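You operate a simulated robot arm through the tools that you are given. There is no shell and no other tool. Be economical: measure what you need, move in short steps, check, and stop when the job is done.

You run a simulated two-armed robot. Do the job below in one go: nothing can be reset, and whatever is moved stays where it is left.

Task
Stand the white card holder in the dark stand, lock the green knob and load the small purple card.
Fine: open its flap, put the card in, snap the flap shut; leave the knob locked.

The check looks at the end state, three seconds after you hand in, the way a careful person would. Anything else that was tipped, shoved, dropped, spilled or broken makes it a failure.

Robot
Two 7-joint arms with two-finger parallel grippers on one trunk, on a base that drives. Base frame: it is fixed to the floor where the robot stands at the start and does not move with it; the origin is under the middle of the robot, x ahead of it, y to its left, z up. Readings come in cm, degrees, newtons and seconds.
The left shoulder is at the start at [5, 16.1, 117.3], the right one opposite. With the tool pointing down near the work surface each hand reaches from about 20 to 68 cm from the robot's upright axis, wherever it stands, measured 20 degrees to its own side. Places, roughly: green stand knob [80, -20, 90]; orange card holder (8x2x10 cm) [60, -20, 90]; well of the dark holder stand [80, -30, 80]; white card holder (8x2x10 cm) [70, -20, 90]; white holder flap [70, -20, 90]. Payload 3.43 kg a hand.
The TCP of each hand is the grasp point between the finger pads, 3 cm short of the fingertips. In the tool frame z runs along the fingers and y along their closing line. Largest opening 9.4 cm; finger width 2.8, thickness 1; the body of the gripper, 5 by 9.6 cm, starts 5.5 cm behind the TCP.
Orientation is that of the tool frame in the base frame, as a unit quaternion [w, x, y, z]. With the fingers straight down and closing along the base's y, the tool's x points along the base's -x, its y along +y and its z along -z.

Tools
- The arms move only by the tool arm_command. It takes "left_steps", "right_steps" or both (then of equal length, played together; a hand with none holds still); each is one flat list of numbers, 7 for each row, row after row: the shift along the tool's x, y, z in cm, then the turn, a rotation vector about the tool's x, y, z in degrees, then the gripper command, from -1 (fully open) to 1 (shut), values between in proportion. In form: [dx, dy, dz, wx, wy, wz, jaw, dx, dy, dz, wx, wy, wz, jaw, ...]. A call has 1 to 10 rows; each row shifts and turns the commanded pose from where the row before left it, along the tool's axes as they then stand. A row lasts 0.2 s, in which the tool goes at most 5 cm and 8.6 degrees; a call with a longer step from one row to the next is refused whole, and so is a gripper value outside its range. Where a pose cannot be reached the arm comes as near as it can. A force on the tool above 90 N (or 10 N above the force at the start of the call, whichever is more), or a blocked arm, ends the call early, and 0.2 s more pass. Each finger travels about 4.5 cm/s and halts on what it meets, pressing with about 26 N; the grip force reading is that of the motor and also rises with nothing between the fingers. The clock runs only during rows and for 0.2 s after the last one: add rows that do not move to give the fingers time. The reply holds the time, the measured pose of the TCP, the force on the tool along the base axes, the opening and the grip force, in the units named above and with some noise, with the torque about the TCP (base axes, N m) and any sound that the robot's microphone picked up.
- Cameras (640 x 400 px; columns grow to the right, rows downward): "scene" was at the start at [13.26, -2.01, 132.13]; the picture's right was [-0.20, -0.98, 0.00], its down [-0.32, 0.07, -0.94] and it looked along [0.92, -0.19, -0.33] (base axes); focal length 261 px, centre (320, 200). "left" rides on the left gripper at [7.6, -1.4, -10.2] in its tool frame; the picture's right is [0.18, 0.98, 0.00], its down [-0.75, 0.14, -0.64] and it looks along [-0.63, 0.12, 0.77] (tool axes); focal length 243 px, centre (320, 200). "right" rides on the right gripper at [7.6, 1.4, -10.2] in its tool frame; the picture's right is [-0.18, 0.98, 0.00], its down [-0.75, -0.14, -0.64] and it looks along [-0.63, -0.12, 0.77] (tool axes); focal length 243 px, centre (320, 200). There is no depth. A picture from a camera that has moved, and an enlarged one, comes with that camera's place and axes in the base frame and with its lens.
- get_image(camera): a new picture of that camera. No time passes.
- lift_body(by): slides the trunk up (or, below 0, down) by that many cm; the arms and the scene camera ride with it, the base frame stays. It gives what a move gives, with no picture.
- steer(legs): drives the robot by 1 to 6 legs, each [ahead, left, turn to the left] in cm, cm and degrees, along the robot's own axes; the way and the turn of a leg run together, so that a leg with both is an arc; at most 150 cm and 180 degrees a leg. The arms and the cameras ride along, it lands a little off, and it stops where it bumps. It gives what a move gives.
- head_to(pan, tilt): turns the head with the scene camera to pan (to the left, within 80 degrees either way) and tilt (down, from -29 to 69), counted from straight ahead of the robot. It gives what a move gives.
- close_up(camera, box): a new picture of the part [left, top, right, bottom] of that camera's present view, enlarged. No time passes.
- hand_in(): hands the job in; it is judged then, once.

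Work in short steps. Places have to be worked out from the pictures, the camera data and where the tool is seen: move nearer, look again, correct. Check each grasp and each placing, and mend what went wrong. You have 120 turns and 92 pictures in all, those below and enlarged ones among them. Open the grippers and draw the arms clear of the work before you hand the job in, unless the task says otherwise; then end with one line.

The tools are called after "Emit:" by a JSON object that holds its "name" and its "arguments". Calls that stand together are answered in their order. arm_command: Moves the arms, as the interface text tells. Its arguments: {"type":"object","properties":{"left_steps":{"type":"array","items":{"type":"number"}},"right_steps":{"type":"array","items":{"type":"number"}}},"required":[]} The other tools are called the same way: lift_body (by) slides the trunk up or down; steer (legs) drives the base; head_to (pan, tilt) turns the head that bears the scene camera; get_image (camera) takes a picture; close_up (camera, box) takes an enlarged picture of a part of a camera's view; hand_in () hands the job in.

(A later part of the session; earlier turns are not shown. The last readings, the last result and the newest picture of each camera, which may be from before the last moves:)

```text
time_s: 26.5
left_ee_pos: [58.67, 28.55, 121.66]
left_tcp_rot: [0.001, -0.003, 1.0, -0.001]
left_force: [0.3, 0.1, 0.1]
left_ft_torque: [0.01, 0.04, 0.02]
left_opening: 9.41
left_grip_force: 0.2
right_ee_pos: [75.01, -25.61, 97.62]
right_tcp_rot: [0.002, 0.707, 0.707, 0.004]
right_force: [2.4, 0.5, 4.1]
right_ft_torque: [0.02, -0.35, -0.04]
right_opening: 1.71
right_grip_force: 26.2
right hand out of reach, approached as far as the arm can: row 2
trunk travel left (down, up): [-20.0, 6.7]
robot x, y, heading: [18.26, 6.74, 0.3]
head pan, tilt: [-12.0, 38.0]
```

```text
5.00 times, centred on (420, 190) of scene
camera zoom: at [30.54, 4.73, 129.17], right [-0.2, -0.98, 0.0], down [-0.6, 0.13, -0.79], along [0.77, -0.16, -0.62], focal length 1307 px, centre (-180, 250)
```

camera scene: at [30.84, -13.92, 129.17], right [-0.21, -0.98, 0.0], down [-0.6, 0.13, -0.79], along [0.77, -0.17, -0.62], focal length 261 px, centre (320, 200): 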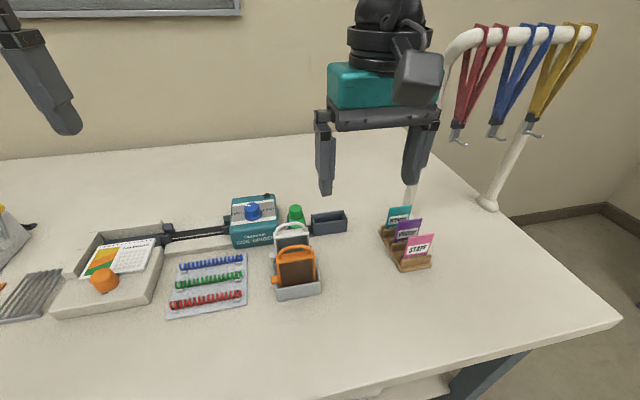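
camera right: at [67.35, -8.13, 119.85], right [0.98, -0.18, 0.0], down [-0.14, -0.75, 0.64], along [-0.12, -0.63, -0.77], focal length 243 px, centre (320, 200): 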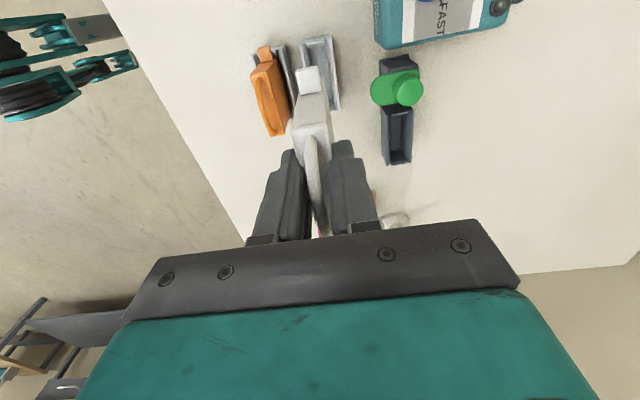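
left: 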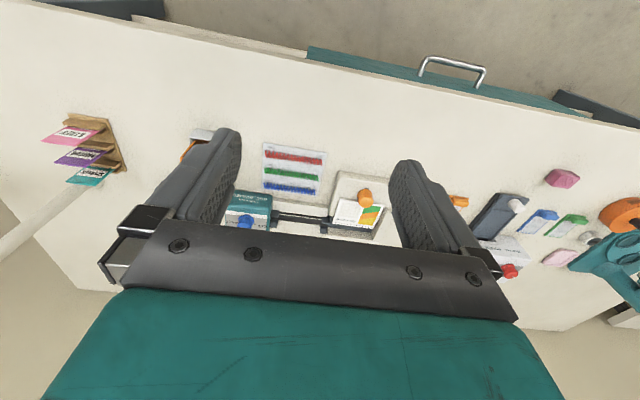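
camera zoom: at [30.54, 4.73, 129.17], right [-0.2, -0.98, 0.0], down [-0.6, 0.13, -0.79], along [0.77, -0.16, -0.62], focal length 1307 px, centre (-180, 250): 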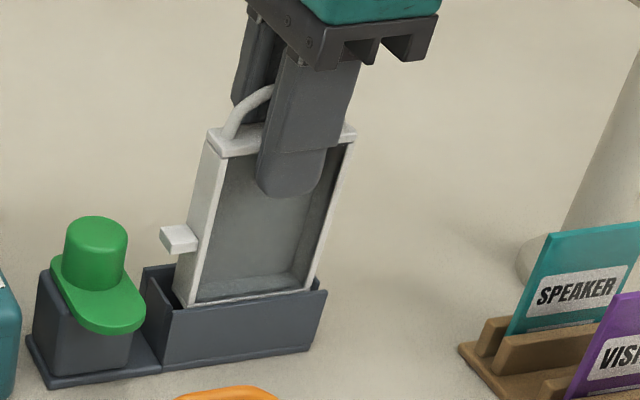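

The arm runs out of reach as it goes lower, and it drifted to x=75.0 onto the rim. It reached fine at a higher hand relative to the shoulder, so I raise the hand and then lower the trunk by 10 cm.

Emit:
{"name": "arm_command", "arguments": {"right_steps": [0, 0, -2, 0, 0, 0, 0.9, 0, 0.3, -3, 0, 0, 0, 0.9, 0, 0.2, -3, 0, 0, 0, 0.9, 0, 0, -3, 0, 0, 0, 0.9, 0, 0, 0, 0, 0, 0, 0.9], "left_steps": [0, 0, -2, 0, 0, 0, -1, 0, 0, -3, 0, 0, 0, -1, 0, 0, -3, 0, 0, 0, -1, 0, 0, 0, 0, 0, 0, -1, 0, 0, 0, 0, 0, 0, -1]}}

Emit:
{"name": "lift_body", "arguments": {"by": -9}}

```text
time_s: 27.7
left_ee_pos: [58.63, 28.46, 129.6]
left_tcp_rot: [0.001, -0.003, 1.0, 0.001]
left_force: [-1.1, -0.2, -1.2]
left_ft_torque: [0.03, -0.04, 0.01]
left_opening: 9.4
left_grip_force: 0.0
right_ee_pos: [75.66, -25.56, 108.52]
right_tcp_rot: [0.001, 0.707, 0.708, 0.002]
right_force: [0.2, 0.3, -0.8]
right_ft_torque: [0.02, -0.04, 0.04]
right_opening: 1.71
right_grip_force: 25.8
trunk travel left (down, up): [-20.0, 6.7]
robot x, y, heading: [17.89, 6.63, 0.2]
head pan, tilt: [-12.0, 38.0]
```

```text
time_s: 28.9
left_ee_pos: [58.66, 28.58, 120.56]
left_tcp_rot: [0.001, -0.004, 1.0, 0.0]
left_force: [-0.7, 0.6, -0.2]
left_ft_torque: [0.02, -0.02, 0.01]
left_opening: 9.42
left_grip_force: 0.0
right_ee_pos: [75.75, -25.5, 99.41]
right_tcp_rot: [0.001, 0.707, 0.708, 0.001]
right_force: [0.2, -0.7, -0.6]
right_ft_torque: [0.0, 0.0, -0.01]
right_opening: 1.73
right_grip_force: 26.1
trunk travel left (down, up): [-11.0, 15.7]
robot x, y, heading: [17.57, 6.37, 0.5]
head pan, tilt: [-12.0, 38.0]
```

The hand is at (75.7,-25.5,99.4) with reach to spare. I lower it in small steps again.

Emit:
{"name": "arm_command", "arguments": {"right_steps": [0, -0.1, 0.8, 0, 0, 0, 0.9, 0, 0, 0.8, 0, 0, 0, 0.9, 0, 0, 0.8, 0, 0, 0, 0.9, 0, 0, 0, 0, 0, 0, 0.9]}}

Emit:
{"name": "close_up", "arguments": {"camera": "scene", "box": [360, 110, 480, 190]}}

```text
time_s: 29.9
left_ee_pos: [58.66, 28.42, 120.7]
left_tcp_rot: [0.0, -0.003, 1.0, 0.001]
left_force: [-0.2, -0.2, 0.0]
left_ft_torque: [0.01, 0.0, 0.0]
left_opening: 9.41
left_grip_force: 0.1
right_ee_pos: [75.57, -25.6, 96.99]
right_tcp_rot: [0.001, 0.707, 0.708, 0.002]
right_force: [0.7, 0.3, -0.4]
right_ft_torque: [0.02, 0.0, 0.06]
right_opening: 1.72
right_grip_force: 25.5
trunk travel left (down, up): [-11.0, 15.7]
robot x, y, heading: [18.21, 6.51, 0.2]
head pan, tilt: [-12.0, 38.0]
```

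```text
5.00 times, centred on (420, 150) of scene
camera zoom: at [30.54, 4.72, 120.16], right [-0.2, -0.98, 0.0], down [-0.6, 0.13, -0.79], along [0.77, -0.16, -0.62], focal length 1307 px, centre (-180, 450)
```

zoom: 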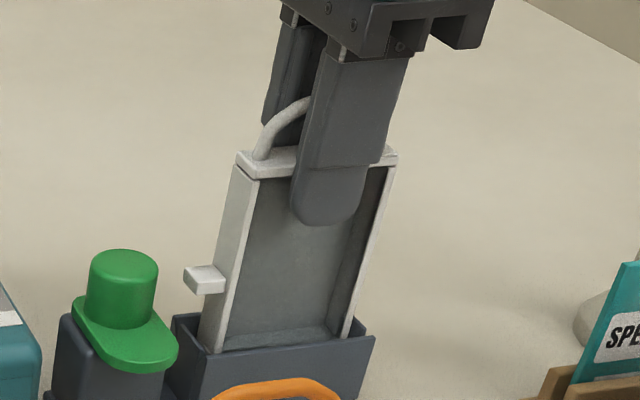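

It is inside the rim with no contact force. I lower further until it seats.

Emit:
{"name": "arm_command", "arguments": {"right_steps": [0, 0, 0.7, 0, 0, 0, 0.9, 0, 0, 0.6, 0, 0, 0, 0.9, 0, 0, 0.5, 0, 0, 0, 0.9, 0, 0, 0.4, 0, 0, 0, 0.9, 0, 0, 0, 0, 0, 0, 0.9]}}

Emit:
{"name": "close_up", "arguments": {"camera": "scene", "box": [360, 110, 480, 190]}}

```text
time_s: 31.1
left_ee_pos: [58.53, 28.48, 120.67]
left_tcp_rot: [0.0, -0.004, 1.0, 0.0]
left_force: [0.3, 0.0, 0.2]
left_ft_torque: [-0.01, -0.01, 0.0]
left_opening: 9.43
left_grip_force: 0.1
right_ee_pos: [75.54, -25.68, 94.74]
right_tcp_rot: [0.001, 0.706, 0.708, 0.002]
right_force: [0.1, 0.1, -0.6]
right_ft_torque: [0.0, 0.0, 0.02]
right_opening: 1.7
right_grip_force: 25.6
trunk travel left (down, up): [-11.0, 15.7]
robot x, y, heading: [18.57, 6.39, 0.4]
head pan, tilt: [-12.0, 38.0]
```

```text
5.00 times, centred on (420, 150) of scene
camera zoom: at [30.54, 4.72, 120.16], right [-0.2, -0.98, 0.0], down [-0.6, 0.13, -0.79], along [0.77, -0.16, -0.62], focal length 1307 px, centre (-180, 450)
```

zoom: 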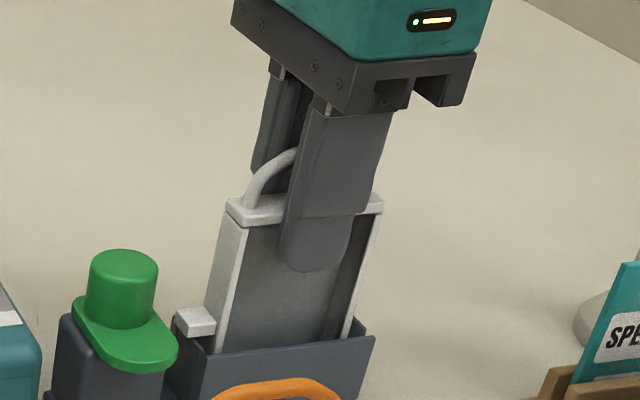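

There is still no contact. I continue down in 0.3 cm steps.

Emit:
{"name": "arm_command", "arguments": {"right_steps": [0, 0, 0.3, 0, 0, 0, 0.9, 0, 0, 0.3, 0, 0, 0, 0.9, 0, 0, 0.3, 0, 0, 0, 0.9, 0, 0, 0, 0, 0, 0, 0.9]}}

Emit:
{"name": "close_up", "arguments": {"camera": "right", "box": [220, 0, 420, 200]}}

```text
time_s: 32.1
left_ee_pos: [58.44, 28.63, 120.85]
left_tcp_rot: [0.004, -0.004, 1.0, 0.0]
left_force: [0.1, -0.2, -0.4]
left_ft_torque: [0.01, -0.01, -0.01]
left_opening: 9.4
left_grip_force: 0.1
right_ee_pos: [75.46, -25.4, 94.56]
right_tcp_rot: [0.005, 0.707, 0.707, 0.006]
right_force: [1.8, -4.5, 33.8]
right_ft_torque: [-0.28, -0.03, -0.03]
right_opening: 1.74
right_grip_force: 25.9
trunk travel left (down, up): [-11.0, 15.7]
robot x, y, heading: [18.39, 6.33, 0.5]
head pan, tilt: [-12.0, 38.0]
```

```text
2.00 times, centred on (320, 100) of right
camera zoom: at [76.82, -17.93, 104.79], right [0.98, -0.18, 0.01], down [-0.15, -0.75, 0.64], along [-0.11, -0.63, -0.77], focal length 485 px, centre (320, 400)
```

zoom: 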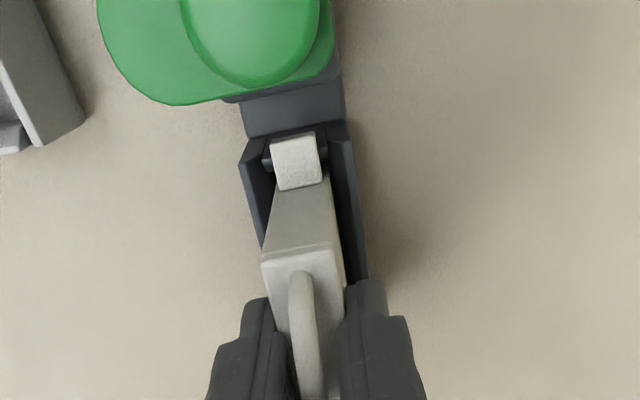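

The 34 N upward force at the same height as in its old tray (94.6) shows it has seated. I ease off the pressure, open to about 4 cm and rise clear.

Emit:
{"name": "arm_command", "arguments": {"right_steps": [0, 0, -0.5, 0, 0, 0, 0.9, 0, 0, 0, 0, 0, 0, 0.5, 0, 0, 0, 0, 0, 0, 0.1, 0, 0, 0, 0, 0, 0, 0, 0, 0, -2, 0, 0, 0, 0, 0, 0, -3, 0, 0, 0, 0, 0, 0, -3, 0, 0, 0, 0, 0, 0, 0, 0, 0, 0, 0]}}

Emit:
{"name": "close_up", "arguments": {"camera": "scene", "box": [340, 90, 500, 210]}}

Emit:
{"name": "close_up", "arguments": {"camera": "right", "box": [200, 0, 440, 240]}}

```text
time_s: 33.9
left_ee_pos: [58.69, 28.5, 120.66]
left_tcp_rot: [0.0, -0.003, 1.0, -0.001]
left_force: [0.6, 0.1, 0.0]
left_ft_torque: [-0.01, -0.02, -0.02]
left_opening: 9.42
left_grip_force: 0.2
right_ee_pos: [75.6, -25.65, 102.38]
right_tcp_rot: [0.0, 0.706, 0.708, 0.001]
right_force: [0.5, -0.4, 0.5]
right_ft_torque: [0.03, 0.03, 0.01]
right_opening: 4.7
right_grip_force: 0.0
trunk travel left (down, up): [-11.0, 15.7]
robot x, y, heading: [17.88, 6.51, 0.4]
head pan, tilt: [-12.0, 38.0]
```

```text
3.33 times, centred on (420, 150) of scene
camera zoom: at [30.54, 4.72, 120.16], right [-0.2, -0.98, 0.0], down [-0.6, 0.13, -0.79], along [0.77, -0.16, -0.62], focal length 871 px, centre (-13, 367)
```

zoom: 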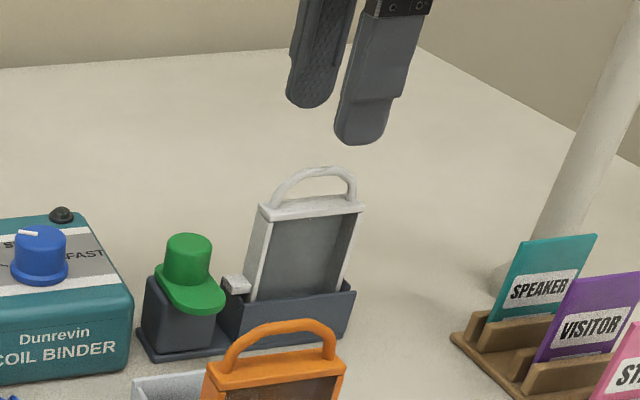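

```text
1.67 times, centred on (320, 120) of right
camera zoom: at [76.99, -18.07, 112.56], right [0.98, -0.18, 0.0], down [-0.14, -0.75, 0.64], along [-0.12, -0.63, -0.77], focal length 404 px, centre (320, 333)
```

zoom: 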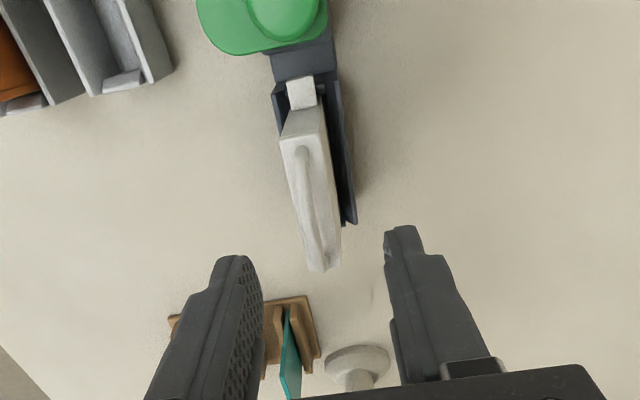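

The holder stands in the well with its tab beside the cam. The knob top is at about (75.8,-18.05,91.2). I shift the base 7 cm left, which carries the hand over the knob within its inner limit, and then look.

Emit:
{"name": "steer", "arguments": {"legs": [[0, 7.3, 0]]}}

Emit:
{"name": "close_up", "arguments": {"camera": "right", "box": [200, 0, 440, 240]}}

```text
time_s: 35.2
left_ee_pos: [58.46, 35.79, 120.53]
left_tcp_rot: [0.001, -0.003, 1.0, 0.001]
left_force: [-0.4, 0.5, -0.1]
left_ft_torque: [0.03, 0.01, -0.01]
left_opening: 9.41
left_grip_force: 0.1
right_ee_pos: [75.49, -18.37, 102.39]
right_tcp_rot: [0.001, 0.706, 0.708, 0.002]
right_force: [-0.5, -0.5, 0.7]
right_ft_torque: [-0.03, 0.01, 0.0]
right_opening: 4.7
right_grip_force: 0.1
trunk travel left (down, up): [-11.0, 15.7]
robot x, y, heading: [17.95, 14.04, 0.7]
head pan, tilt: [-12.0, 38.0]
```

```text
1.67 times, centred on (320, 120) of right
camera zoom: at [76.96, -10.82, 112.55], right [0.98, -0.18, 0.0], down [-0.14, -0.75, 0.64], along [-0.11, -0.63, -0.77], focal length 404 px, centre (320, 333)
```

zoom: 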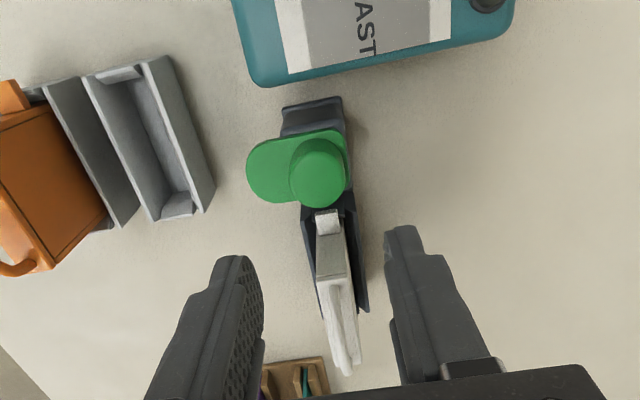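

The knob top centre comes to (75.7,-17.9), about 3 cm across. I centre on it and descend with the jaw at 4.7 cm.

Emit:
{"name": "arm_command", "arguments": {"right_steps": [0.4, 0.2, 2.5, 0, 0, 0, 0, 0, 0, 2.5, 0, 0, 0, 0, 0, 0, 2, 0, 0, 0, 0, 0, 0, 1, 0, 0, 0, 0, 0, 0, 0, 0, 0, 0, 0]}}

Emit:
{"name": "close_up", "arguments": {"camera": "right", "box": [200, 40, 440, 240]}}

Emit:
{"name": "close_up", "arguments": {"camera": "scene", "box": [340, 90, 500, 210]}}

```text
time_s: 36.4
left_ee_pos: [58.5, 35.7, 120.64]
left_tcp_rot: [0.001, -0.003, 1.0, 0.001]
left_force: [-1.6, -0.4, 0.9]
left_ft_torque: [-0.03, 0.02, 0.02]
left_opening: 9.37
left_grip_force: 0.2
right_ee_pos: [75.7, -17.98, 94.22]
right_tcp_rot: [0.0, 0.707, 0.707, 0.001]
right_force: [-0.2, 0.3, 0.7]
right_ft_torque: [-0.01, 0.0, -0.03]
right_opening: 4.72
right_grip_force: 0.3
trunk travel left (down, up): [-11.0, 15.7]
robot x, y, heading: [17.86, 13.9, 0.2]
head pan, tilt: [-12.0, 38.0]
```

```text
2.00 times, centred on (320, 140) of right
camera zoom: at [77.2, -10.43, 104.52], right [0.98, -0.18, 0.0], down [-0.14, -0.75, 0.64], along [-0.11, -0.63, -0.77], focal length 485 px, centre (320, 320)
```

zoom: 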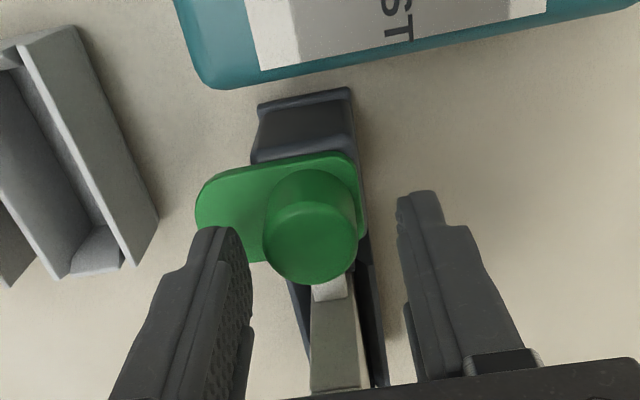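

```text
3.33 times, centred on (420, 150) of scene
camera zoom: at [30.5, 11.95, 120.16], right [-0.2, -0.98, 0.0], down [-0.6, 0.13, -0.79], along [0.77, -0.16, -0.62], focal length 871 px, centre (-13, 367)
```

zoom: 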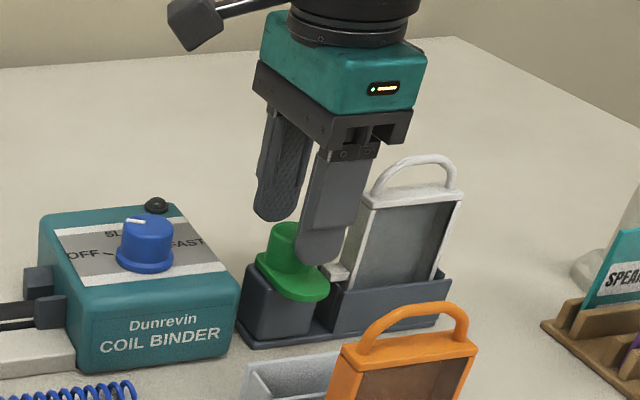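

The knob is about 3.5 cm tall with the plate at about z 88. I go down 2.2 cm more and close on it.

Emit:
{"name": "arm_command", "arguments": {"right_steps": [0, -0.1, 1.2, 0, 0, 0, 0, 0, 0, 1, 0, 0, 0, 0, 0, 0, 0, 0, 0, 0, 0.4, 0, 0, 0, 0, 0, 0, 0.7, 0, 0, 0, 0, 0, 0, 0.7]}}

Emit:
{"name": "close_up", "arguments": {"camera": "right", "box": [200, 40, 440, 240]}}

```text
time_s: 37.6
left_ee_pos: [58.1, 35.91, 120.83]
left_tcp_rot: [0.004, -0.002, 1.0, 0.0]
left_force: [0.6, 0.1, -0.1]
left_ft_torque: [0.02, 0.01, 0.01]
left_opening: 9.41
left_grip_force: 0.1
right_ee_pos: [75.26, -17.86, 92.88]
right_tcp_rot: [0.002, 0.706, 0.708, 0.002]
right_force: [-21.5, -5.5, 38.6]
right_ft_torque: [0.16, 1.59, 0.26]
right_opening: 3.46
right_grip_force: 17.5
trunk travel left (down, up): [-11.0, 15.7]
robot x, y, heading: [17.77, 13.78, -0.1]
head pan, tilt: [-12.0, 38.0]
```

```text
2.00 times, centred on (320, 140) of right
camera zoom: at [76.63, -10.37, 102.96], right [0.98, -0.18, 0.01], down [-0.14, -0.75, 0.64], along [-0.11, -0.63, -0.77], focal length 485 px, centre (320, 320)
```

zoom: 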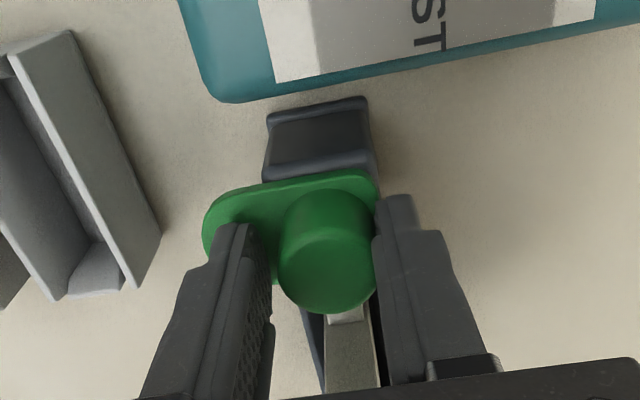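

The tips touch the plate and one finger is pushing on the knob. I reopen, lift 0.7 cm, recentre slightly toward +x, and close again.

Emit:
{"name": "arm_command", "arguments": {"right_steps": [0, 0, -0.5, 0, 0, 0, 0.1, 0, 0, -0.3, 0, 0, 0, 0.1, 0, 0.1, 0, 0, 0, 0, 0.1, 0, 0, 0, 0, 0, 0, 0.1]}}

Emit:
{"name": "close_up", "arguments": {"camera": "right", "box": [200, 40, 440, 240]}}

```text
time_s: 38.6
left_ee_pos: [58.75, 35.66, 120.52]
left_tcp_rot: [0.001, -0.003, 1.0, 0.0]
left_force: [-0.2, 0.8, -0.6]
left_ft_torque: [0.03, 0.0, 0.02]
left_opening: 9.4
left_grip_force: 0.1
right_ee_pos: [75.72, -17.83, 92.88]
right_tcp_rot: [-0.001, 0.706, 0.708, 0.001]
right_force: [0.1, -0.3, -1.4]
right_ft_torque: [-0.01, 0.03, -0.03]
right_opening: 4.23
right_grip_force: 0.0
trunk travel left (down, up): [-11.0, 15.7]
robot x, y, heading: [17.56, 13.68, 0.3]
head pan, tilt: [-12.0, 38.0]
```

```text
2.00 times, centred on (320, 140) of right
camera zoom: at [77.16, -10.34, 103.02], right [0.98, -0.18, 0.0], down [-0.14, -0.76, 0.64], along [-0.12, -0.63, -0.77], focal length 485 px, centre (320, 320)
```

zoom: 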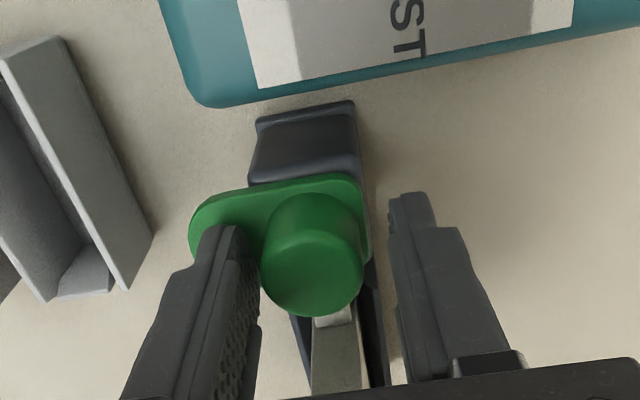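

The knob actually sits about 0.45 cm toward -x of the finger centre, and the fingers are free at this height. I shift and close.

Emit:
{"name": "arm_command", "arguments": {"right_steps": [0, -0.45, -0.2, 0, 0, 0, 0.1, 0, 0, 0, 0, 0, 0, 0.3, 0, 0, 0, 0, 0, 0, 0.6, 0, 0, 0, 0, 0, 0, 0.7, 0, 0, 0, 0, 0, 0, 0.7]}}

Emit:
{"name": "close_up", "arguments": {"camera": "right", "box": [200, 40, 440, 240]}}

```text
time_s: 39.8
left_ee_pos: [58.73, 35.72, 120.64]
left_tcp_rot: [0.0, -0.003, 1.0, 0.0]
left_force: [-0.2, 0.0, 0.2]
left_ft_torque: [-0.03, 0.0, 0.01]
left_opening: 9.38
left_grip_force: 0.1
right_ee_pos: [75.44, -18.06, 93.12]
right_tcp_rot: [0.002, 0.707, 0.708, 0.002]
right_force: [13.2, 0.2, -1.1]
right_ft_torque: [-0.07, -0.58, -0.02]
right_opening: 2.82
right_grip_force: 45.0
trunk travel left (down, up): [-11.0, 15.7]
robot x, y, heading: [18.11, 13.62, 0.2]
head pan, tilt: [-12.0, 38.0]
```

```text
2.00 times, centred on (320, 140) of right
camera zoom: at [76.89, -10.4, 103.33], right [0.98, -0.18, 0.0], down [-0.14, -0.76, 0.64], along [-0.11, -0.63, -0.77], focal length 485 px, centre (320, 320)
```

zoom: 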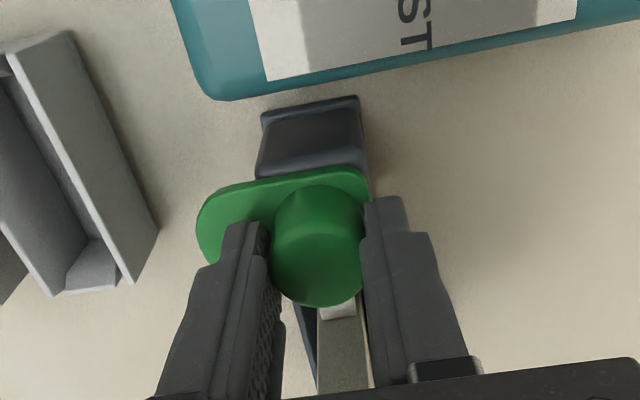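

The knob is gripped at 2.82 cm. I turn it about its axis so that the lobe swings from -x to -y, toward the tab, starting with half of the turn.

Emit:
{"name": "arm_command", "arguments": {"right_steps": [0, 0.2, 0, 0, 0, -5, 0.7, 0, 0, 0, 0, 0, -8, 0.7, 0, 0, 0, 0, 0, -8, 0.7, 0, 0, 0, 0, 0, -8, 0.7, 0, 0, 0, 0, 0, -8, 0.7, 0, 0, 0, 0, 0, 0, 0.7]}}

Emit:
{"name": "close_up", "arguments": {"camera": "scene", "box": [340, 90, 500, 210]}}

```text
time_s: 41.2
left_ee_pos: [58.76, 35.67, 120.59]
left_tcp_rot: [0.0, -0.004, 1.0, 0.0]
left_force: [-0.1, 0.0, 0.0]
left_ft_torque: [-0.03, 0.03, -0.03]
left_opening: 9.39
left_grip_force: 0.0
right_ee_pos: [75.57, -17.97, 93.2]
right_tcp_rot: [0.0, 0.445, 0.896, 0.002]
right_force: [9.8, 1.6, 2.5]
right_ft_torque: [1.17, 0.49, -0.01]
right_opening: 2.82
right_grip_force: 44.9
trunk travel left (down, up): [-11.0, 15.7]
robot x, y, heading: [18.2, 13.78, 0.3]
head pan, tilt: [-12.0, 38.0]
```

```text
3.33 times, centred on (420, 150) of scene
camera zoom: at [30.58, 11.97, 120.15], right [-0.2, -0.98, 0.0], down [-0.6, 0.13, -0.79], along [0.77, -0.16, -0.62], focal length 871 px, centre (-13, 367)
```

zoom: 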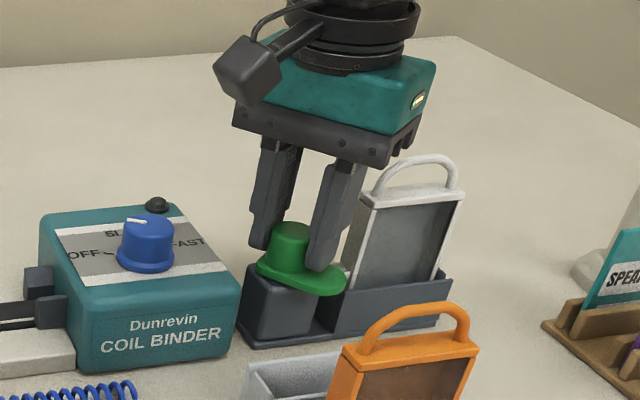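

The plate follows and swings toward the tab. I continue the turn.

Emit:
{"name": "arm_command", "arguments": {"right_steps": [0, 0, 0, 0, 0, -8, 0.7, 0, 0, 0, 0, 0, -8, 0.7, 0, 0, 0, 0, 0, -8, 0.7, 0, 0, 0, 0, 0, -8, 0.7, 0, 0, 0, 0, 0, -7, 0.7, 0, 0, 0, 0, 0, 0, 0.7]}}

Emit:
{"name": "close_up", "arguments": {"camera": "scene", "box": [340, 90, 500, 210]}}

```text
time_s: 42.6
left_ee_pos: [58.79, 35.89, 120.66]
left_tcp_rot: [0.001, -0.003, 1.0, 0.0]
left_force: [0.1, 0.7, -0.5]
left_ft_torque: [-0.02, -0.02, -0.01]
left_opening: 9.39
left_grip_force: 0.1
right_ee_pos: [75.65, -17.74, 93.06]
right_tcp_rot: [0.002, 0.119, 0.993, 0.001]
right_force: [13.7, 8.1, 1.6]
right_ft_torque: [0.39, 0.27, -0.04]
right_opening: 2.83
right_grip_force: 44.9
trunk travel left (down, up): [-11.0, 15.7]
robot x, y, heading: [17.67, 13.51, 0.3]
head pan, tilt: [-12.0, 38.0]
```

```text
3.33 times, centred on (420, 150) of scene
camera zoom: at [30.63, 12.03, 120.15], right [-0.2, -0.98, 0.0], down [-0.6, 0.12, -0.79], along [0.77, -0.16, -0.62], focal length 871 px, centre (-13, 367)
```

zoom: 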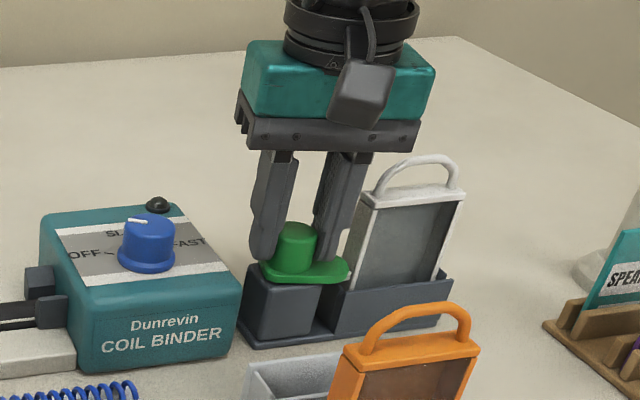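

At about 76° the lobe is over the tab. I finish to 90°, easing the side force a little.

Emit:
{"name": "arm_command", "arguments": {"right_steps": [-0.15, 0.1, 0, 0, 0, -7, 0.7, 0, 0, 0, 0, 0, -7, 0.7, 0, 0, 0, 0, 0, -4, 0.7, 0, 0, 0, 0, 0, 0, 0.7]}}

Emit:
{"name": "close_up", "arguments": {"camera": "scene", "box": [380, 140, 460, 200]}}

```text
time_s: 43.6
left_ee_pos: [58.66, 35.82, 120.6]
left_tcp_rot: [0.001, -0.004, 1.0, 0.0]
left_force: [-0.4, -0.2, 0.4]
left_ft_torque: [-0.01, 0.0, -0.03]
left_opening: 9.38
left_grip_force: 0.1
right_ee_pos: [75.76, -17.88, 93.04]
right_tcp_rot: [-0.001, -0.037, 0.999, 0.001]
right_force: [0.3, 10.1, 1.4]
right_ft_torque: [0.28, 0.56, -0.16]
right_opening: 2.84
right_grip_force: 45.3
trunk travel left (down, up): [-11.0, 15.7]
robot x, y, heading: [17.81, 13.45, 0.0]
head pan, tilt: [-12.0, 38.0]
```

```text
6.67 times, centred on (420, 170) of scene
camera zoom: at [30.5, 12.04, 120.16], right [-0.2, -0.98, 0.0], down [-0.6, 0.12, -0.79], along [0.77, -0.16, -0.62], focal length 1743 px, centre (-347, 400)
```

zoom: 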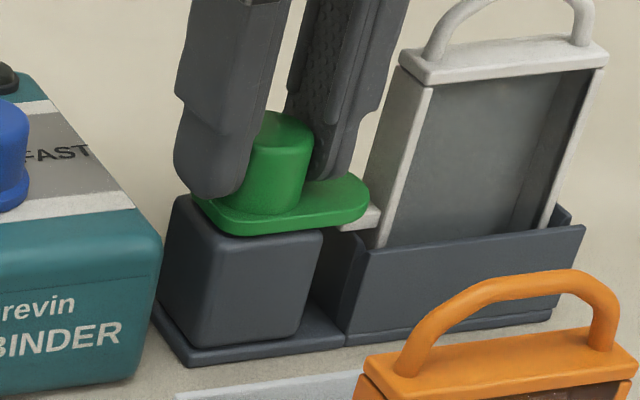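

The lobe is on the tab at about 94°, and a small resisting torque has appeared. I test a few degrees more for a stop.

Emit:
{"name": "arm_command", "arguments": {"right_steps": [0, 0.1, 0, 0, 0, -4, 0.7, 0, 0, 0, 0, 0, -4, 0.7, 0, 0, 0, 0, 0, 0, 0.7]}}

Emit:
{"name": "close_up", "arguments": {"camera": "right", "box": [200, 40, 440, 240]}}

```text
time_s: 44.4
left_ee_pos: [58.99, 35.56, 120.55]
left_tcp_rot: [-0.001, -0.003, 1.0, 0.0]
left_force: [0.5, 0.2, 0.3]
left_ft_torque: [-0.04, -0.01, 0.03]
left_opening: 9.38
left_grip_force: 0.0
right_ee_pos: [75.44, -17.83, 93.1]
right_tcp_rot: [0.008, -0.102, 0.995, -0.001]
right_force: [34.0, -12.5, -0.5]
right_ft_torque: [-0.39, -1.02, -0.04]
right_opening: 2.83
right_grip_force: 45.0
right hand out of reach, approached as far as the arm can: row 2
trunk travel left (down, up): [-11.0, 15.7]
robot x, y, heading: [17.97, 13.86, 0.2]
head pan, tilt: [-12.0, 38.0]
```

```text
2.00 times, centred on (320, 140) of right
camera zoom: at [67.6, -17.97, 103.2], right [-0.02, 1.0, 0.0], down [0.76, 0.02, 0.66], along [0.66, 0.01, -0.76], focal length 485 px, centre (320, 320)
```

zoom: 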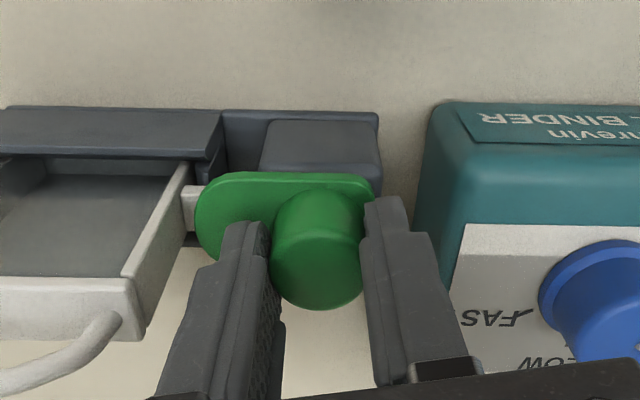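

The plate now lies exactly along y with its lobe on the tab, and the hand just slipped at the end, so there is a stop at 90°. I open modestly and rise.

Emit:
{"name": "arm_command", "arguments": {"right_steps": [0, 0, 0, 0, 0, 3, 0.5, 0, 0, 0, 0, 0, 3, 0.2, 0, 0, 0, 0, 0, 3, 0.2, 0, 0, -2, 0, 0, 0, 0.2, 0, 0, -4, 0, 0, 0, 0.2, 0, 0, -4, 0, 0, 0, 0.2, 0, 0, -4, 0, 0, 0, 0.2, 0, 0, 0, 0, 0, 0, 0]}}

Emit:
{"name": "close_up", "arguments": {"camera": "right", "box": [120, 40, 440, 240]}}

Emit:
{"name": "close_up", "arguments": {"camera": "scene", "box": [380, 130, 480, 200]}}

```text
time_s: 46.2
left_ee_pos: [58.77, 35.84, 120.6]
left_tcp_rot: [0.001, -0.003, 1.0, 0.0]
left_force: [0.4, -0.4, -0.2]
left_ft_torque: [0.0, -0.03, -0.01]
left_opening: 9.39
left_grip_force: 0.0
right_ee_pos: [74.84, -17.4, 107.22]
right_tcp_rot: [0.001, -0.027, 1.0, 0.001]
right_force: [1.0, 0.4, 0.0]
right_ft_torque: [0.0, -0.02, -0.02]
right_opening: 4.7
right_grip_force: 0.1
trunk travel left (down, up): [-11.0, 15.7]
robot x, y, heading: [17.79, 13.92, 0.3]
head pan, tilt: [-12.0, 38.0]
```

```text
2.00 times, centred on (280, 140) of right
camera zoom: at [67.12, -16.53, 117.39], right [0.13, 0.99, 0.0], down [0.76, -0.1, 0.64], along [0.64, -0.08, -0.77], focal length 485 px, centre (400, 320)
```

zoom: 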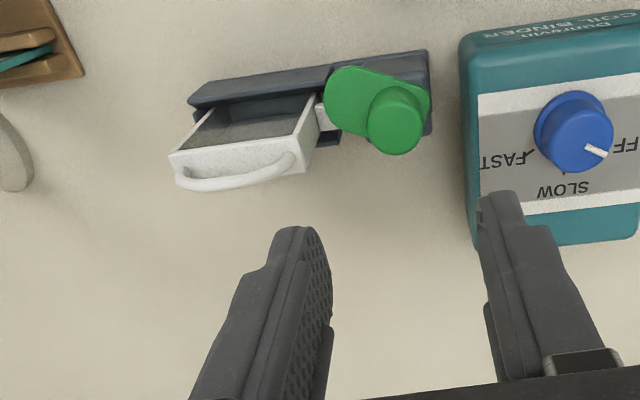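

```text
5.71 times, centred on (430, 165) of scene
camera zoom: at [30.5, 11.95, 120.16], right [-0.2, -0.98, 0.0], down [-0.6, 0.13, -0.79], along [0.77, -0.16, -0.62], focal length 1494 px, centre (-309, 400)
```

zoom: 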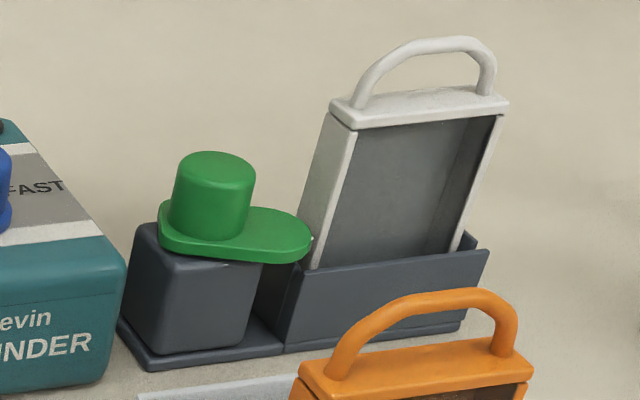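

The plate now measures about 66°: my back-turn while the grip was still closed dragged it back. I'll re-grip with the hand turned back by 45° and turn again, releasing without a back-turn.

Emit:
{"name": "arm_command", "arguments": {"right_steps": [-0.8, -0.5, 0, 0, 0, 8, 0, 0, 0, 0, 0, 0, 8, 0, 0, 0, 0, 0, 0, 8, 0, 0, 0, 0, 0, 0, 8, 0, 0, 0, 0, 0, 0, 8, 0, 0, 0, 0, 0, 0, 6, 0, 0, 0, 3, 0, 0, 0, 0, 0, 0, 3, 0, 0, 0, 0, 0, 0, 3, 0, 0, 0, 0, 0, 0, 0, 0, 0, 0, 0]}}

Emit:
{"name": "close_up", "arguments": {"camera": "right", "box": [200, 40, 440, 240]}}

```text
time_s: 48.4
left_ee_pos: [58.55, 35.7, 120.63]
left_tcp_rot: [0.0, -0.003, 1.0, 0.0]
left_force: [0.3, -0.4, -0.5]
left_ft_torque: [-0.01, 0.03, 0.03]
left_opening: 9.38
left_grip_force: 0.0
right_ee_pos: [75.69, -17.9, 98.15]
right_tcp_rot: [0.001, 0.366, 0.931, 0.001]
right_force: [-0.8, 0.2, -0.3]
right_ft_torque: [0.05, -0.02, 0.01]
right_opening: 4.71
right_grip_force: 0.1
trunk travel left (down, up): [-11.0, 15.7]
robot x, y, heading: [17.88, 13.64, 0.2]
head pan, tilt: [-12.0, 38.0]
```

```text
2.00 times, centred on (320, 140) of right
camera zoom: at [71.07, -11.74, 108.37], right [0.8, 0.59, 0.0], down [0.45, -0.62, 0.64], along [0.38, -0.51, -0.77], focal length 485 px, centre (320, 320)
```

zoom: 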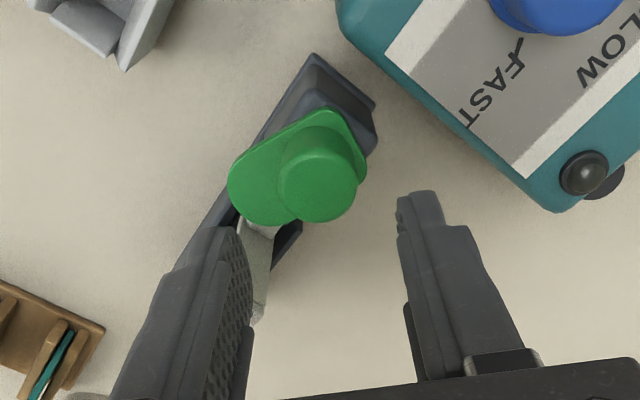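

The plate is indeed about 25–30° short of the stand axis. I descend to the earlier grip height and close.

Emit:
{"name": "arm_command", "arguments": {"right_steps": [0, 0, 2.5, 0, 0, 0, 0, 0, 0, 2.5, 0, 0, 0, 0, 0, 0, 0, 0, 0, 0, 0.2, 0, 0, 0, 0, 0, 0, 0.5, 0, 0, 0, 0, 0, 0, 0.8, 0, 0, 0, 0, 0, 0, 0.8]}}

Emit:
{"name": "arm_command", "arguments": {"right_steps": [0, 0, 0, 0, 0, -7, 0.8, 0, 0, 0, 0, 0, -7, 0.8, 0, 0, 0, 0, 0, -7, 0.8, 0, 0, 0, 0, 0, 0, 0.8]}}

Emit:
{"name": "close_up", "arguments": {"camera": "right", "box": [200, 40, 440, 240]}}

```text
time_s: 49.8
left_ee_pos: [58.56, 35.65, 120.73]
left_tcp_rot: [0.001, -0.003, 1.0, 0.001]
left_force: [0.1, 0.7, 0.6]
left_ft_torque: [-0.02, -0.01, 0.0]
left_opening: 9.39
left_grip_force: 0.0
right_ee_pos: [75.67, -17.95, 93.14]
right_tcp_rot: [0.0, 0.365, 0.931, 0.0]
right_force: [-5.5, -2.1, -1.1]
right_ft_torque: [-0.27, 0.05, 0.01]
right_opening: 2.84
right_grip_force: 44.5
trunk travel left (down, up): [-11.0, 15.7]
robot x, y, heading: [18.27, 13.93, 0.1]
head pan, tilt: [-12.0, 38.0]
```

```text
time_s: 50.8
left_ee_pos: [58.59, 35.71, 120.68]
left_tcp_rot: [0.001, -0.004, 1.0, 0.0]
left_force: [0.9, -0.4, 0.3]
left_ft_torque: [0.01, -0.01, 0.02]
left_opening: 9.41
left_grip_force: 0.1
right_ee_pos: [75.64, -17.85, 93.15]
right_tcp_rot: [0.0, 0.189, 0.982, 0.0]
right_force: [-5.5, -1.2, -6.3]
right_ft_torque: [0.0, 0.31, 0.04]
right_opening: 2.84
right_grip_force: 45.0
trunk travel left (down, up): [-11.0, 15.7]
robot x, y, heading: [17.98, 13.52, 0.4]
head pan, tilt: [-12.0, 38.0]
```

```text
2.00 times, centred on (320, 140) of right
camera zoom: at [69.17, -13.8, 103.31], right [0.54, 0.84, 0.0], down [0.65, -0.41, 0.64], along [0.54, -0.34, -0.77], focal length 485 px, centre (320, 320)
```

zoom: 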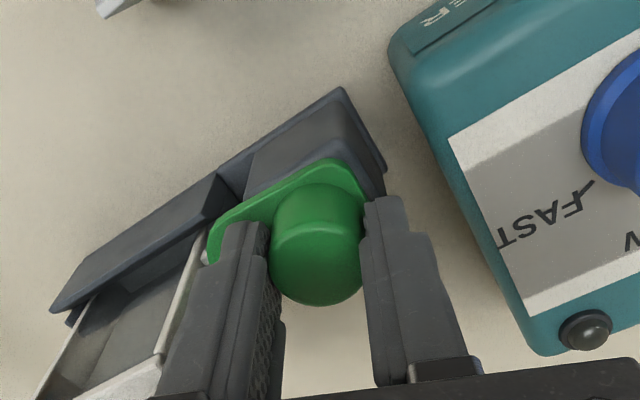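

The plate is now parallel to the stand. I test for a stop with a bit more turn.

Emit:
{"name": "arm_command", "arguments": {"right_steps": [0, 0, 0, 0, 0, -5, 0.8, 0, 0, 0, 0, 0, -5, 0.8, 0, 0, 0, 0, 0, 0, 0.8]}}

Emit:
{"name": "close_up", "arguments": {"camera": "right", "box": [200, 40, 440, 240]}}

```text
time_s: 51.6
left_ee_pos: [58.71, 35.71, 120.65]
left_tcp_rot: [0.001, -0.003, 1.0, 0.001]
left_force: [0.0, 0.0, -0.3]
left_ft_torque: [-0.02, 0.0, 0.02]
left_opening: 9.39
left_grip_force: 0.0
right_ee_pos: [75.78, -17.92, 93.23]
right_tcp_rot: [0.002, 0.103, 0.995, 0.001]
right_force: [-0.4, -0.3, -7.5]
right_ft_torque: [-0.08, -0.33, -0.17]
right_opening: 2.79
right_grip_force: 44.9
trunk travel left (down, up): [-11.0, 15.7]
robot x, y, heading: [17.72, 13.59, 0.2]
head pan, tilt: [-12.0, 38.0]
```

```text
2.00 times, centred on (320, 140) of right
camera zoom: at [68.64, -14.99, 103.32], right [0.38, 0.92, 0.0], down [0.71, -0.29, 0.64], along [0.6, -0.24, -0.76], focal length 485 px, centre (320, 320)
```

zoom: 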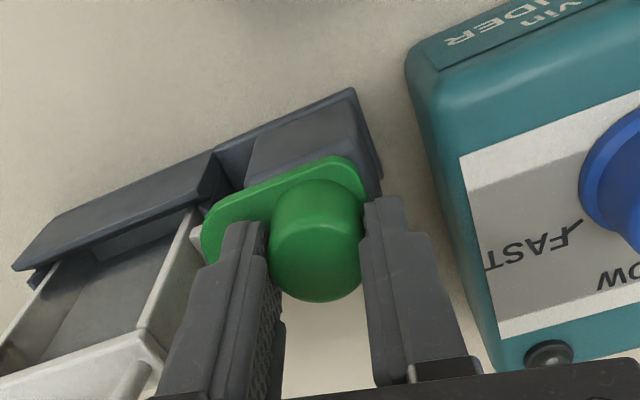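

The plate stayed parallel while the hand slipped (torque -0.17), so that is the locked stop. I open without turning, then rise and check.

Emit:
{"name": "arm_command", "arguments": {"right_steps": [0, 0, 0, 0, 0, 0, 0.5, 0, 0, 0, 0, 0, 0, 0.2, 0, 0, 0, 0, 0, 0, 0.1, 0, 0, 0, 0, 0, 0, 0.1, 0, 0, -2, 0, 0, 0, 0.1, 0, 0, -4, 0, 0, 0, 0.1, 0, 0, -4, 0, 0, 0, 0.1, 0, 0, -4, 0, 0, 0, 0.1, 0, 0, 0, 0, 0, 0, 0]}}

Emit:
{"name": "close_up", "arguments": {"camera": "right", "box": [120, 40, 440, 240]}}

```text
time_s: 53.6
left_ee_pos: [58.66, 35.69, 120.73]
left_tcp_rot: [0.001, -0.003, 1.0, 0.001]
left_force: [-0.6, 0.1, -0.3]
left_ft_torque: [-0.04, 0.0, -0.01]
left_opening: 9.41
left_grip_force: 0.0
right_ee_pos: [75.42, -18.05, 107.26]
right_tcp_rot: [0.002, 0.105, 0.995, 0.0]
right_force: [-0.3, -0.6, 0.6]
right_ft_torque: [0.02, 0.01, 0.03]
right_opening: 4.68
right_grip_force: 0.0
trunk travel left (down, up): [-11.0, 15.7]
robot x, y, heading: [17.74, 13.75, 0.5]
head pan, tilt: [-12.0, 38.0]
```

```text
2.00 times, centred on (280, 140) of right
camera zoom: at [68.29, -15.07, 117.38], right [0.38, 0.92, 0.0], down [0.71, -0.3, 0.64], along [0.6, -0.25, -0.77], focal length 485 px, centre (400, 320)
```

zoom: 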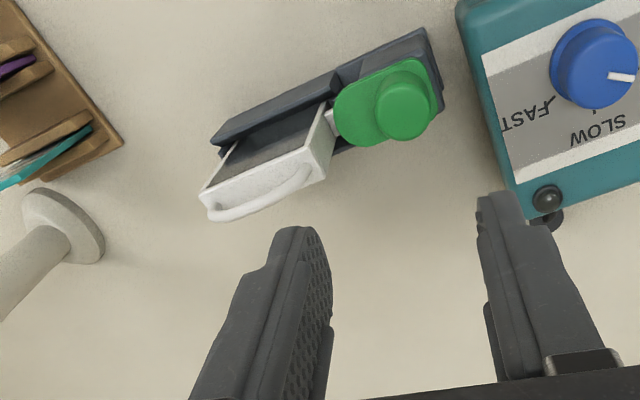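

The knob is locked, parallel to the stand. Next I need the flap's hinge side, so I zoom on the lid from both cameras.

Emit:
{"name": "close_up", "arguments": {"camera": "right", "box": [210, 80, 300, 160]}}

Emit:
{"name": "close_up", "arguments": {"camera": "scene", "box": [425, 125, 475, 165]}}

```text
5.00 times, centred on (255, 120) of right
camera zoom: at [68.29, -15.07, 117.38], right [0.38, 0.92, 0.0], down [0.71, -0.3, 0.64], along [0.6, -0.25, -0.77], focal length 1213 px, centre (645, 600)
```

zoom: 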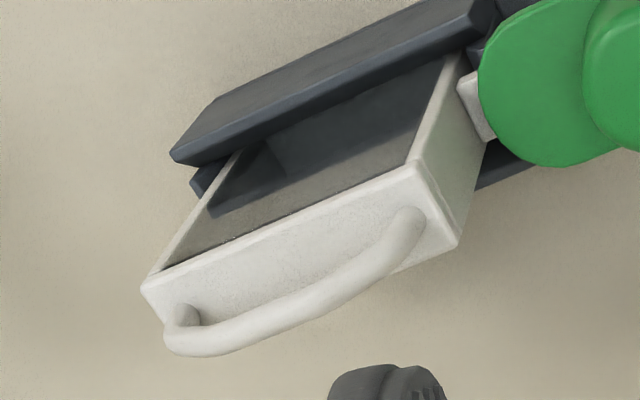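

```text
10.00 times, centred on (450, 145) of scene
camera zoom: at [30.51, 11.94, 120.16], right [-0.2, -0.98, 0.0], down [-0.6, 0.13, -0.79], along [0.77, -0.16, -0.62], focal length 2614 px, centre (-980, 750)
```

zoom: 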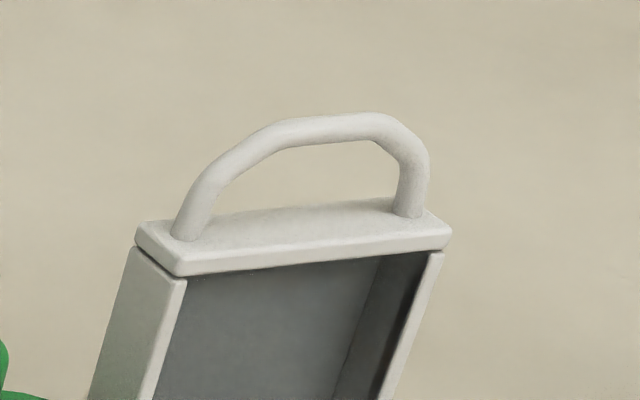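

No hinge is visible, so I'll feel for it. I drive right so the hand sits over the holder, turn it back to close along x, and prepare to grip only the handle bar.

Emit:
{"name": "steer", "arguments": {"legs": [[0, -7.2, 0]]}}

Emit:
{"name": "arm_command", "arguments": {"right_steps": [0, 0, 0, 0, 0, 8.4, 0, 0, 0, 0, 0, 0, 8.4, 0, 0, 0, 0, 0, 0, 8.4, 0, 0, 0, 0, 0, 0, 8.4, 0, 0, 0, 0, 0, 0, 8.4, 0, 0, 0, 0, 0, 0, 8.4, 0, 0, 0, 0, 0, 0, 8.4, 0, 0, 0, 0, 0, 0, 8.4, 0.1, 0, 0, 0, 0, 0, 8.4, 0.3, 0, 0, 0, 0, 0, 2.3, 0.3]}}

Emit:
{"name": "get_image", "arguments": {"camera": "right"}}

```text
time_s: 54.9
left_ee_pos: [58.67, 28.5, 120.65]
left_tcp_rot: [0.001, -0.003, 1.0, 0.002]
left_force: [0.3, -1.1, -0.3]
left_ft_torque: [0.01, 0.0, 0.02]
left_opening: 9.41
left_grip_force: 0.0
right_ee_pos: [75.51, -25.21, 107.19]
right_tcp_rot: [0.002, 0.103, 0.995, 0.002]
right_force: [0.1, 0.0, -0.1]
right_ft_torque: [0.0, -0.01, 0.01]
right_opening: 4.69
right_grip_force: 0.1
trunk travel left (down, up): [-11.0, 15.7]
robot x, y, heading: [17.76, 7.13, 0.4]
head pan, tilt: [-12.0, 38.0]
```

```text
time_s: 57.1
left_ee_pos: [58.65, 28.57, 120.67]
left_tcp_rot: [0.0, -0.004, 1.0, 0.0]
left_force: [-0.1, -1.4, -0.1]
left_ft_torque: [0.0, -0.02, 0.0]
left_opening: 9.42
left_grip_force: 0.0
right_ee_pos: [75.41, -25.15, 107.13]
right_tcp_rot: [0.001, 0.707, 0.708, 0.002]
right_force: [-0.1, 0.5, 0.1]
right_ft_torque: [0.01, -0.03, -0.03]
right_opening: 3.29
right_grip_force: 0.0
trunk travel left (down, up): [-11.0, 15.7]
robot x, y, heading: [18.18, 6.82, 0.5]
head pan, tilt: [-12.0, 38.0]
```

```text
32 pictures are left
camera right: at [76.87, -17.61, 117.38], right [0.98, -0.18, 0.0], down [-0.14, -0.75, 0.64], along [-0.11, -0.63, -0.77], focal length 243 px, centre (320, 200)
```

right: 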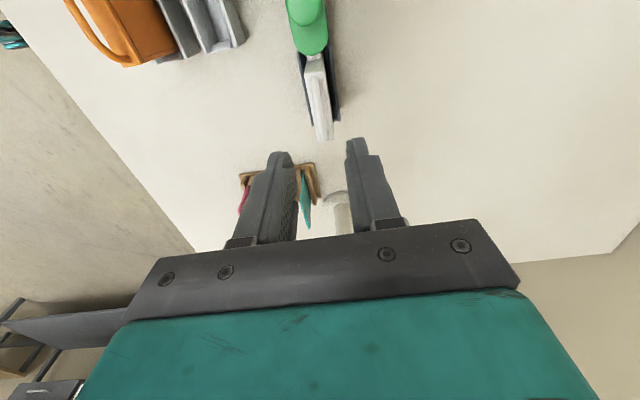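

I descend around the handle bar with the tips staying just above the lid, then close on the bar alone.

Emit:
{"name": "arm_command", "arguments": {"right_steps": [-0.1, 0.1, 3.5, 0, 0, 0, 0.3, 0, 0, 3.5, 0, 0, 0, 0.3, 0, 0, 2.5, 0, 0, 0, 0.3, 0, 0, 0, 0, 0, 0, 0.5, 0, 0, 0, 0, 0, 0, 1, 0, 0, 0, 0, 0, 0, 1, 0, 0, 0, 0, 0, 0, 1]}}

Emit:
{"name": "close_up", "arguments": {"camera": "scene", "box": [380, 100, 480, 180]}}

```text
time_s: 58.7
left_ee_pos: [58.58, 28.47, 120.74]
left_tcp_rot: [0.001, -0.003, 1.0, -0.001]
left_force: [0.4, 0.8, -0.6]
left_ft_torque: [0.01, 0.0, -0.04]
left_opening: 9.42
left_grip_force: 0.1
right_ee_pos: [75.56, -25.24, 97.6]
right_tcp_rot: [0.0, 0.706, 0.708, 0.002]
right_force: [-0.2, -0.4, 0.7]
right_ft_torque: [0.0, 0.02, 0.02]
right_opening: 0.46
right_grip_force: 26.2
trunk travel left (down, up): [-11.0, 15.7]
robot x, y, heading: [17.68, 6.42, 0.5]
head pan, tilt: [-12.0, 38.0]
```

```text
5.00 times, centred on (430, 140) of scene
camera zoom: at [30.54, 4.74, 120.16], right [-0.2, -0.98, 0.0], down [-0.6, 0.13, -0.79], along [0.77, -0.16, -0.62], focal length 1307 px, centre (-230, 500)
```

zoom: 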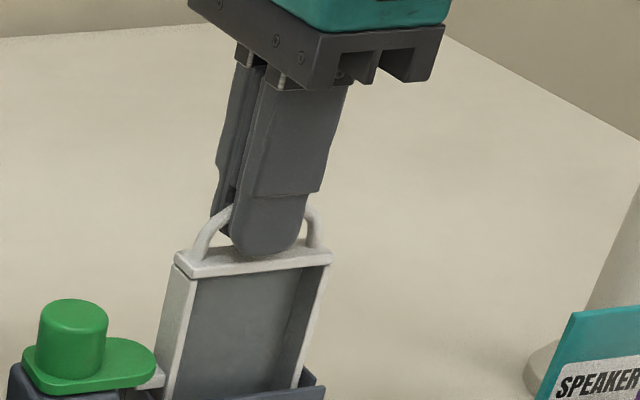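

The bar is gripped. I probe by shifting 0.6 cm toward +x and reading the reaction.

Emit:
{"name": "arm_command", "arguments": {"right_steps": [0, 0.3, 0, 0, 0, 0, 1, 0, 0.3, 0, 0, 0, 0, 1, 0, 0, 0, 0, 0, 0, 1]}}

Emit:
{"name": "arm_command", "arguments": {"right_steps": [0, -0.6, 0, 0, 0, 0, 1, 0, -0.6, 0, 0, 0, 0, 1, 0, 0, 0, 0, 0, 0, 1]}}

Emit:
{"name": "arm_command", "arguments": {"right_steps": [0, 0.6, 0, 0, 0, 0, 1, 0, 0, -0.4, 0, 0, 0, 1, 0, 0, 0, 0, 0, 0, 1]}}

```text
time_s: 59.5
left_ee_pos: [58.65, 28.42, 120.58]
left_tcp_rot: [0.001, -0.004, 1.0, 0.0]
left_force: [0.3, -0.2, -0.2]
left_ft_torque: [0.01, 0.0, -0.03]
left_opening: 9.4
left_grip_force: 0.1
right_ee_pos: [76.13, -25.27, 97.74]
right_tcp_rot: [0.001, 0.706, 0.708, 0.001]
right_force: [-0.2, 0.2, -0.2]
right_ft_torque: [0.04, 0.04, 0.04]
right_opening: 0.47
right_grip_force: 26.2
trunk travel left (down, up): [-11.0, 15.7]
robot x, y, heading: [17.99, 6.38, 0.3]
head pan, tilt: [-12.0, 38.0]
```

```text
time_s: 60.3
left_ee_pos: [58.69, 28.47, 120.51]
left_tcp_rot: [0.001, -0.003, 1.0, 0.0]
left_force: [0.1, -0.1, 0.2]
left_ft_torque: [0.02, 0.0, 0.0]
left_opening: 9.41
left_grip_force: 0.0
right_ee_pos: [75.09, -25.23, 97.69]
right_tcp_rot: [0.0, 0.706, 0.708, 0.002]
right_force: [-0.5, 0.4, 0.1]
right_ft_torque: [0.01, -0.07, -0.03]
right_opening: 0.45
right_grip_force: 25.9
trunk travel left (down, up): [-11.0, 15.7]
robot x, y, heading: [17.78, 6.71, 0.4]
head pan, tilt: [-12.0, 38.0]
```

```text
time_s: 61.1
left_ee_pos: [58.69, 28.51, 120.71]
left_tcp_rot: [0.0, -0.004, 1.0, 0.0]
left_force: [-0.2, -0.2, 0.2]
left_ft_torque: [0.0, 0.01, 0.07]
left_opening: 9.37
left_grip_force: 0.0
right_ee_pos: [75.66, -25.28, 98.11]
right_tcp_rot: [0.001, 0.706, 0.709, 0.002]
right_force: [0.1, -0.2, -1.8]
right_ft_torque: [0.05, 0.0, -0.02]
right_opening: 0.48
right_grip_force: 25.3
trunk travel left (down, up): [-11.0, 15.7]
robot x, y, heading: [18.06, 6.94, 0.2]
head pan, tilt: [-12.0, 38.0]
```

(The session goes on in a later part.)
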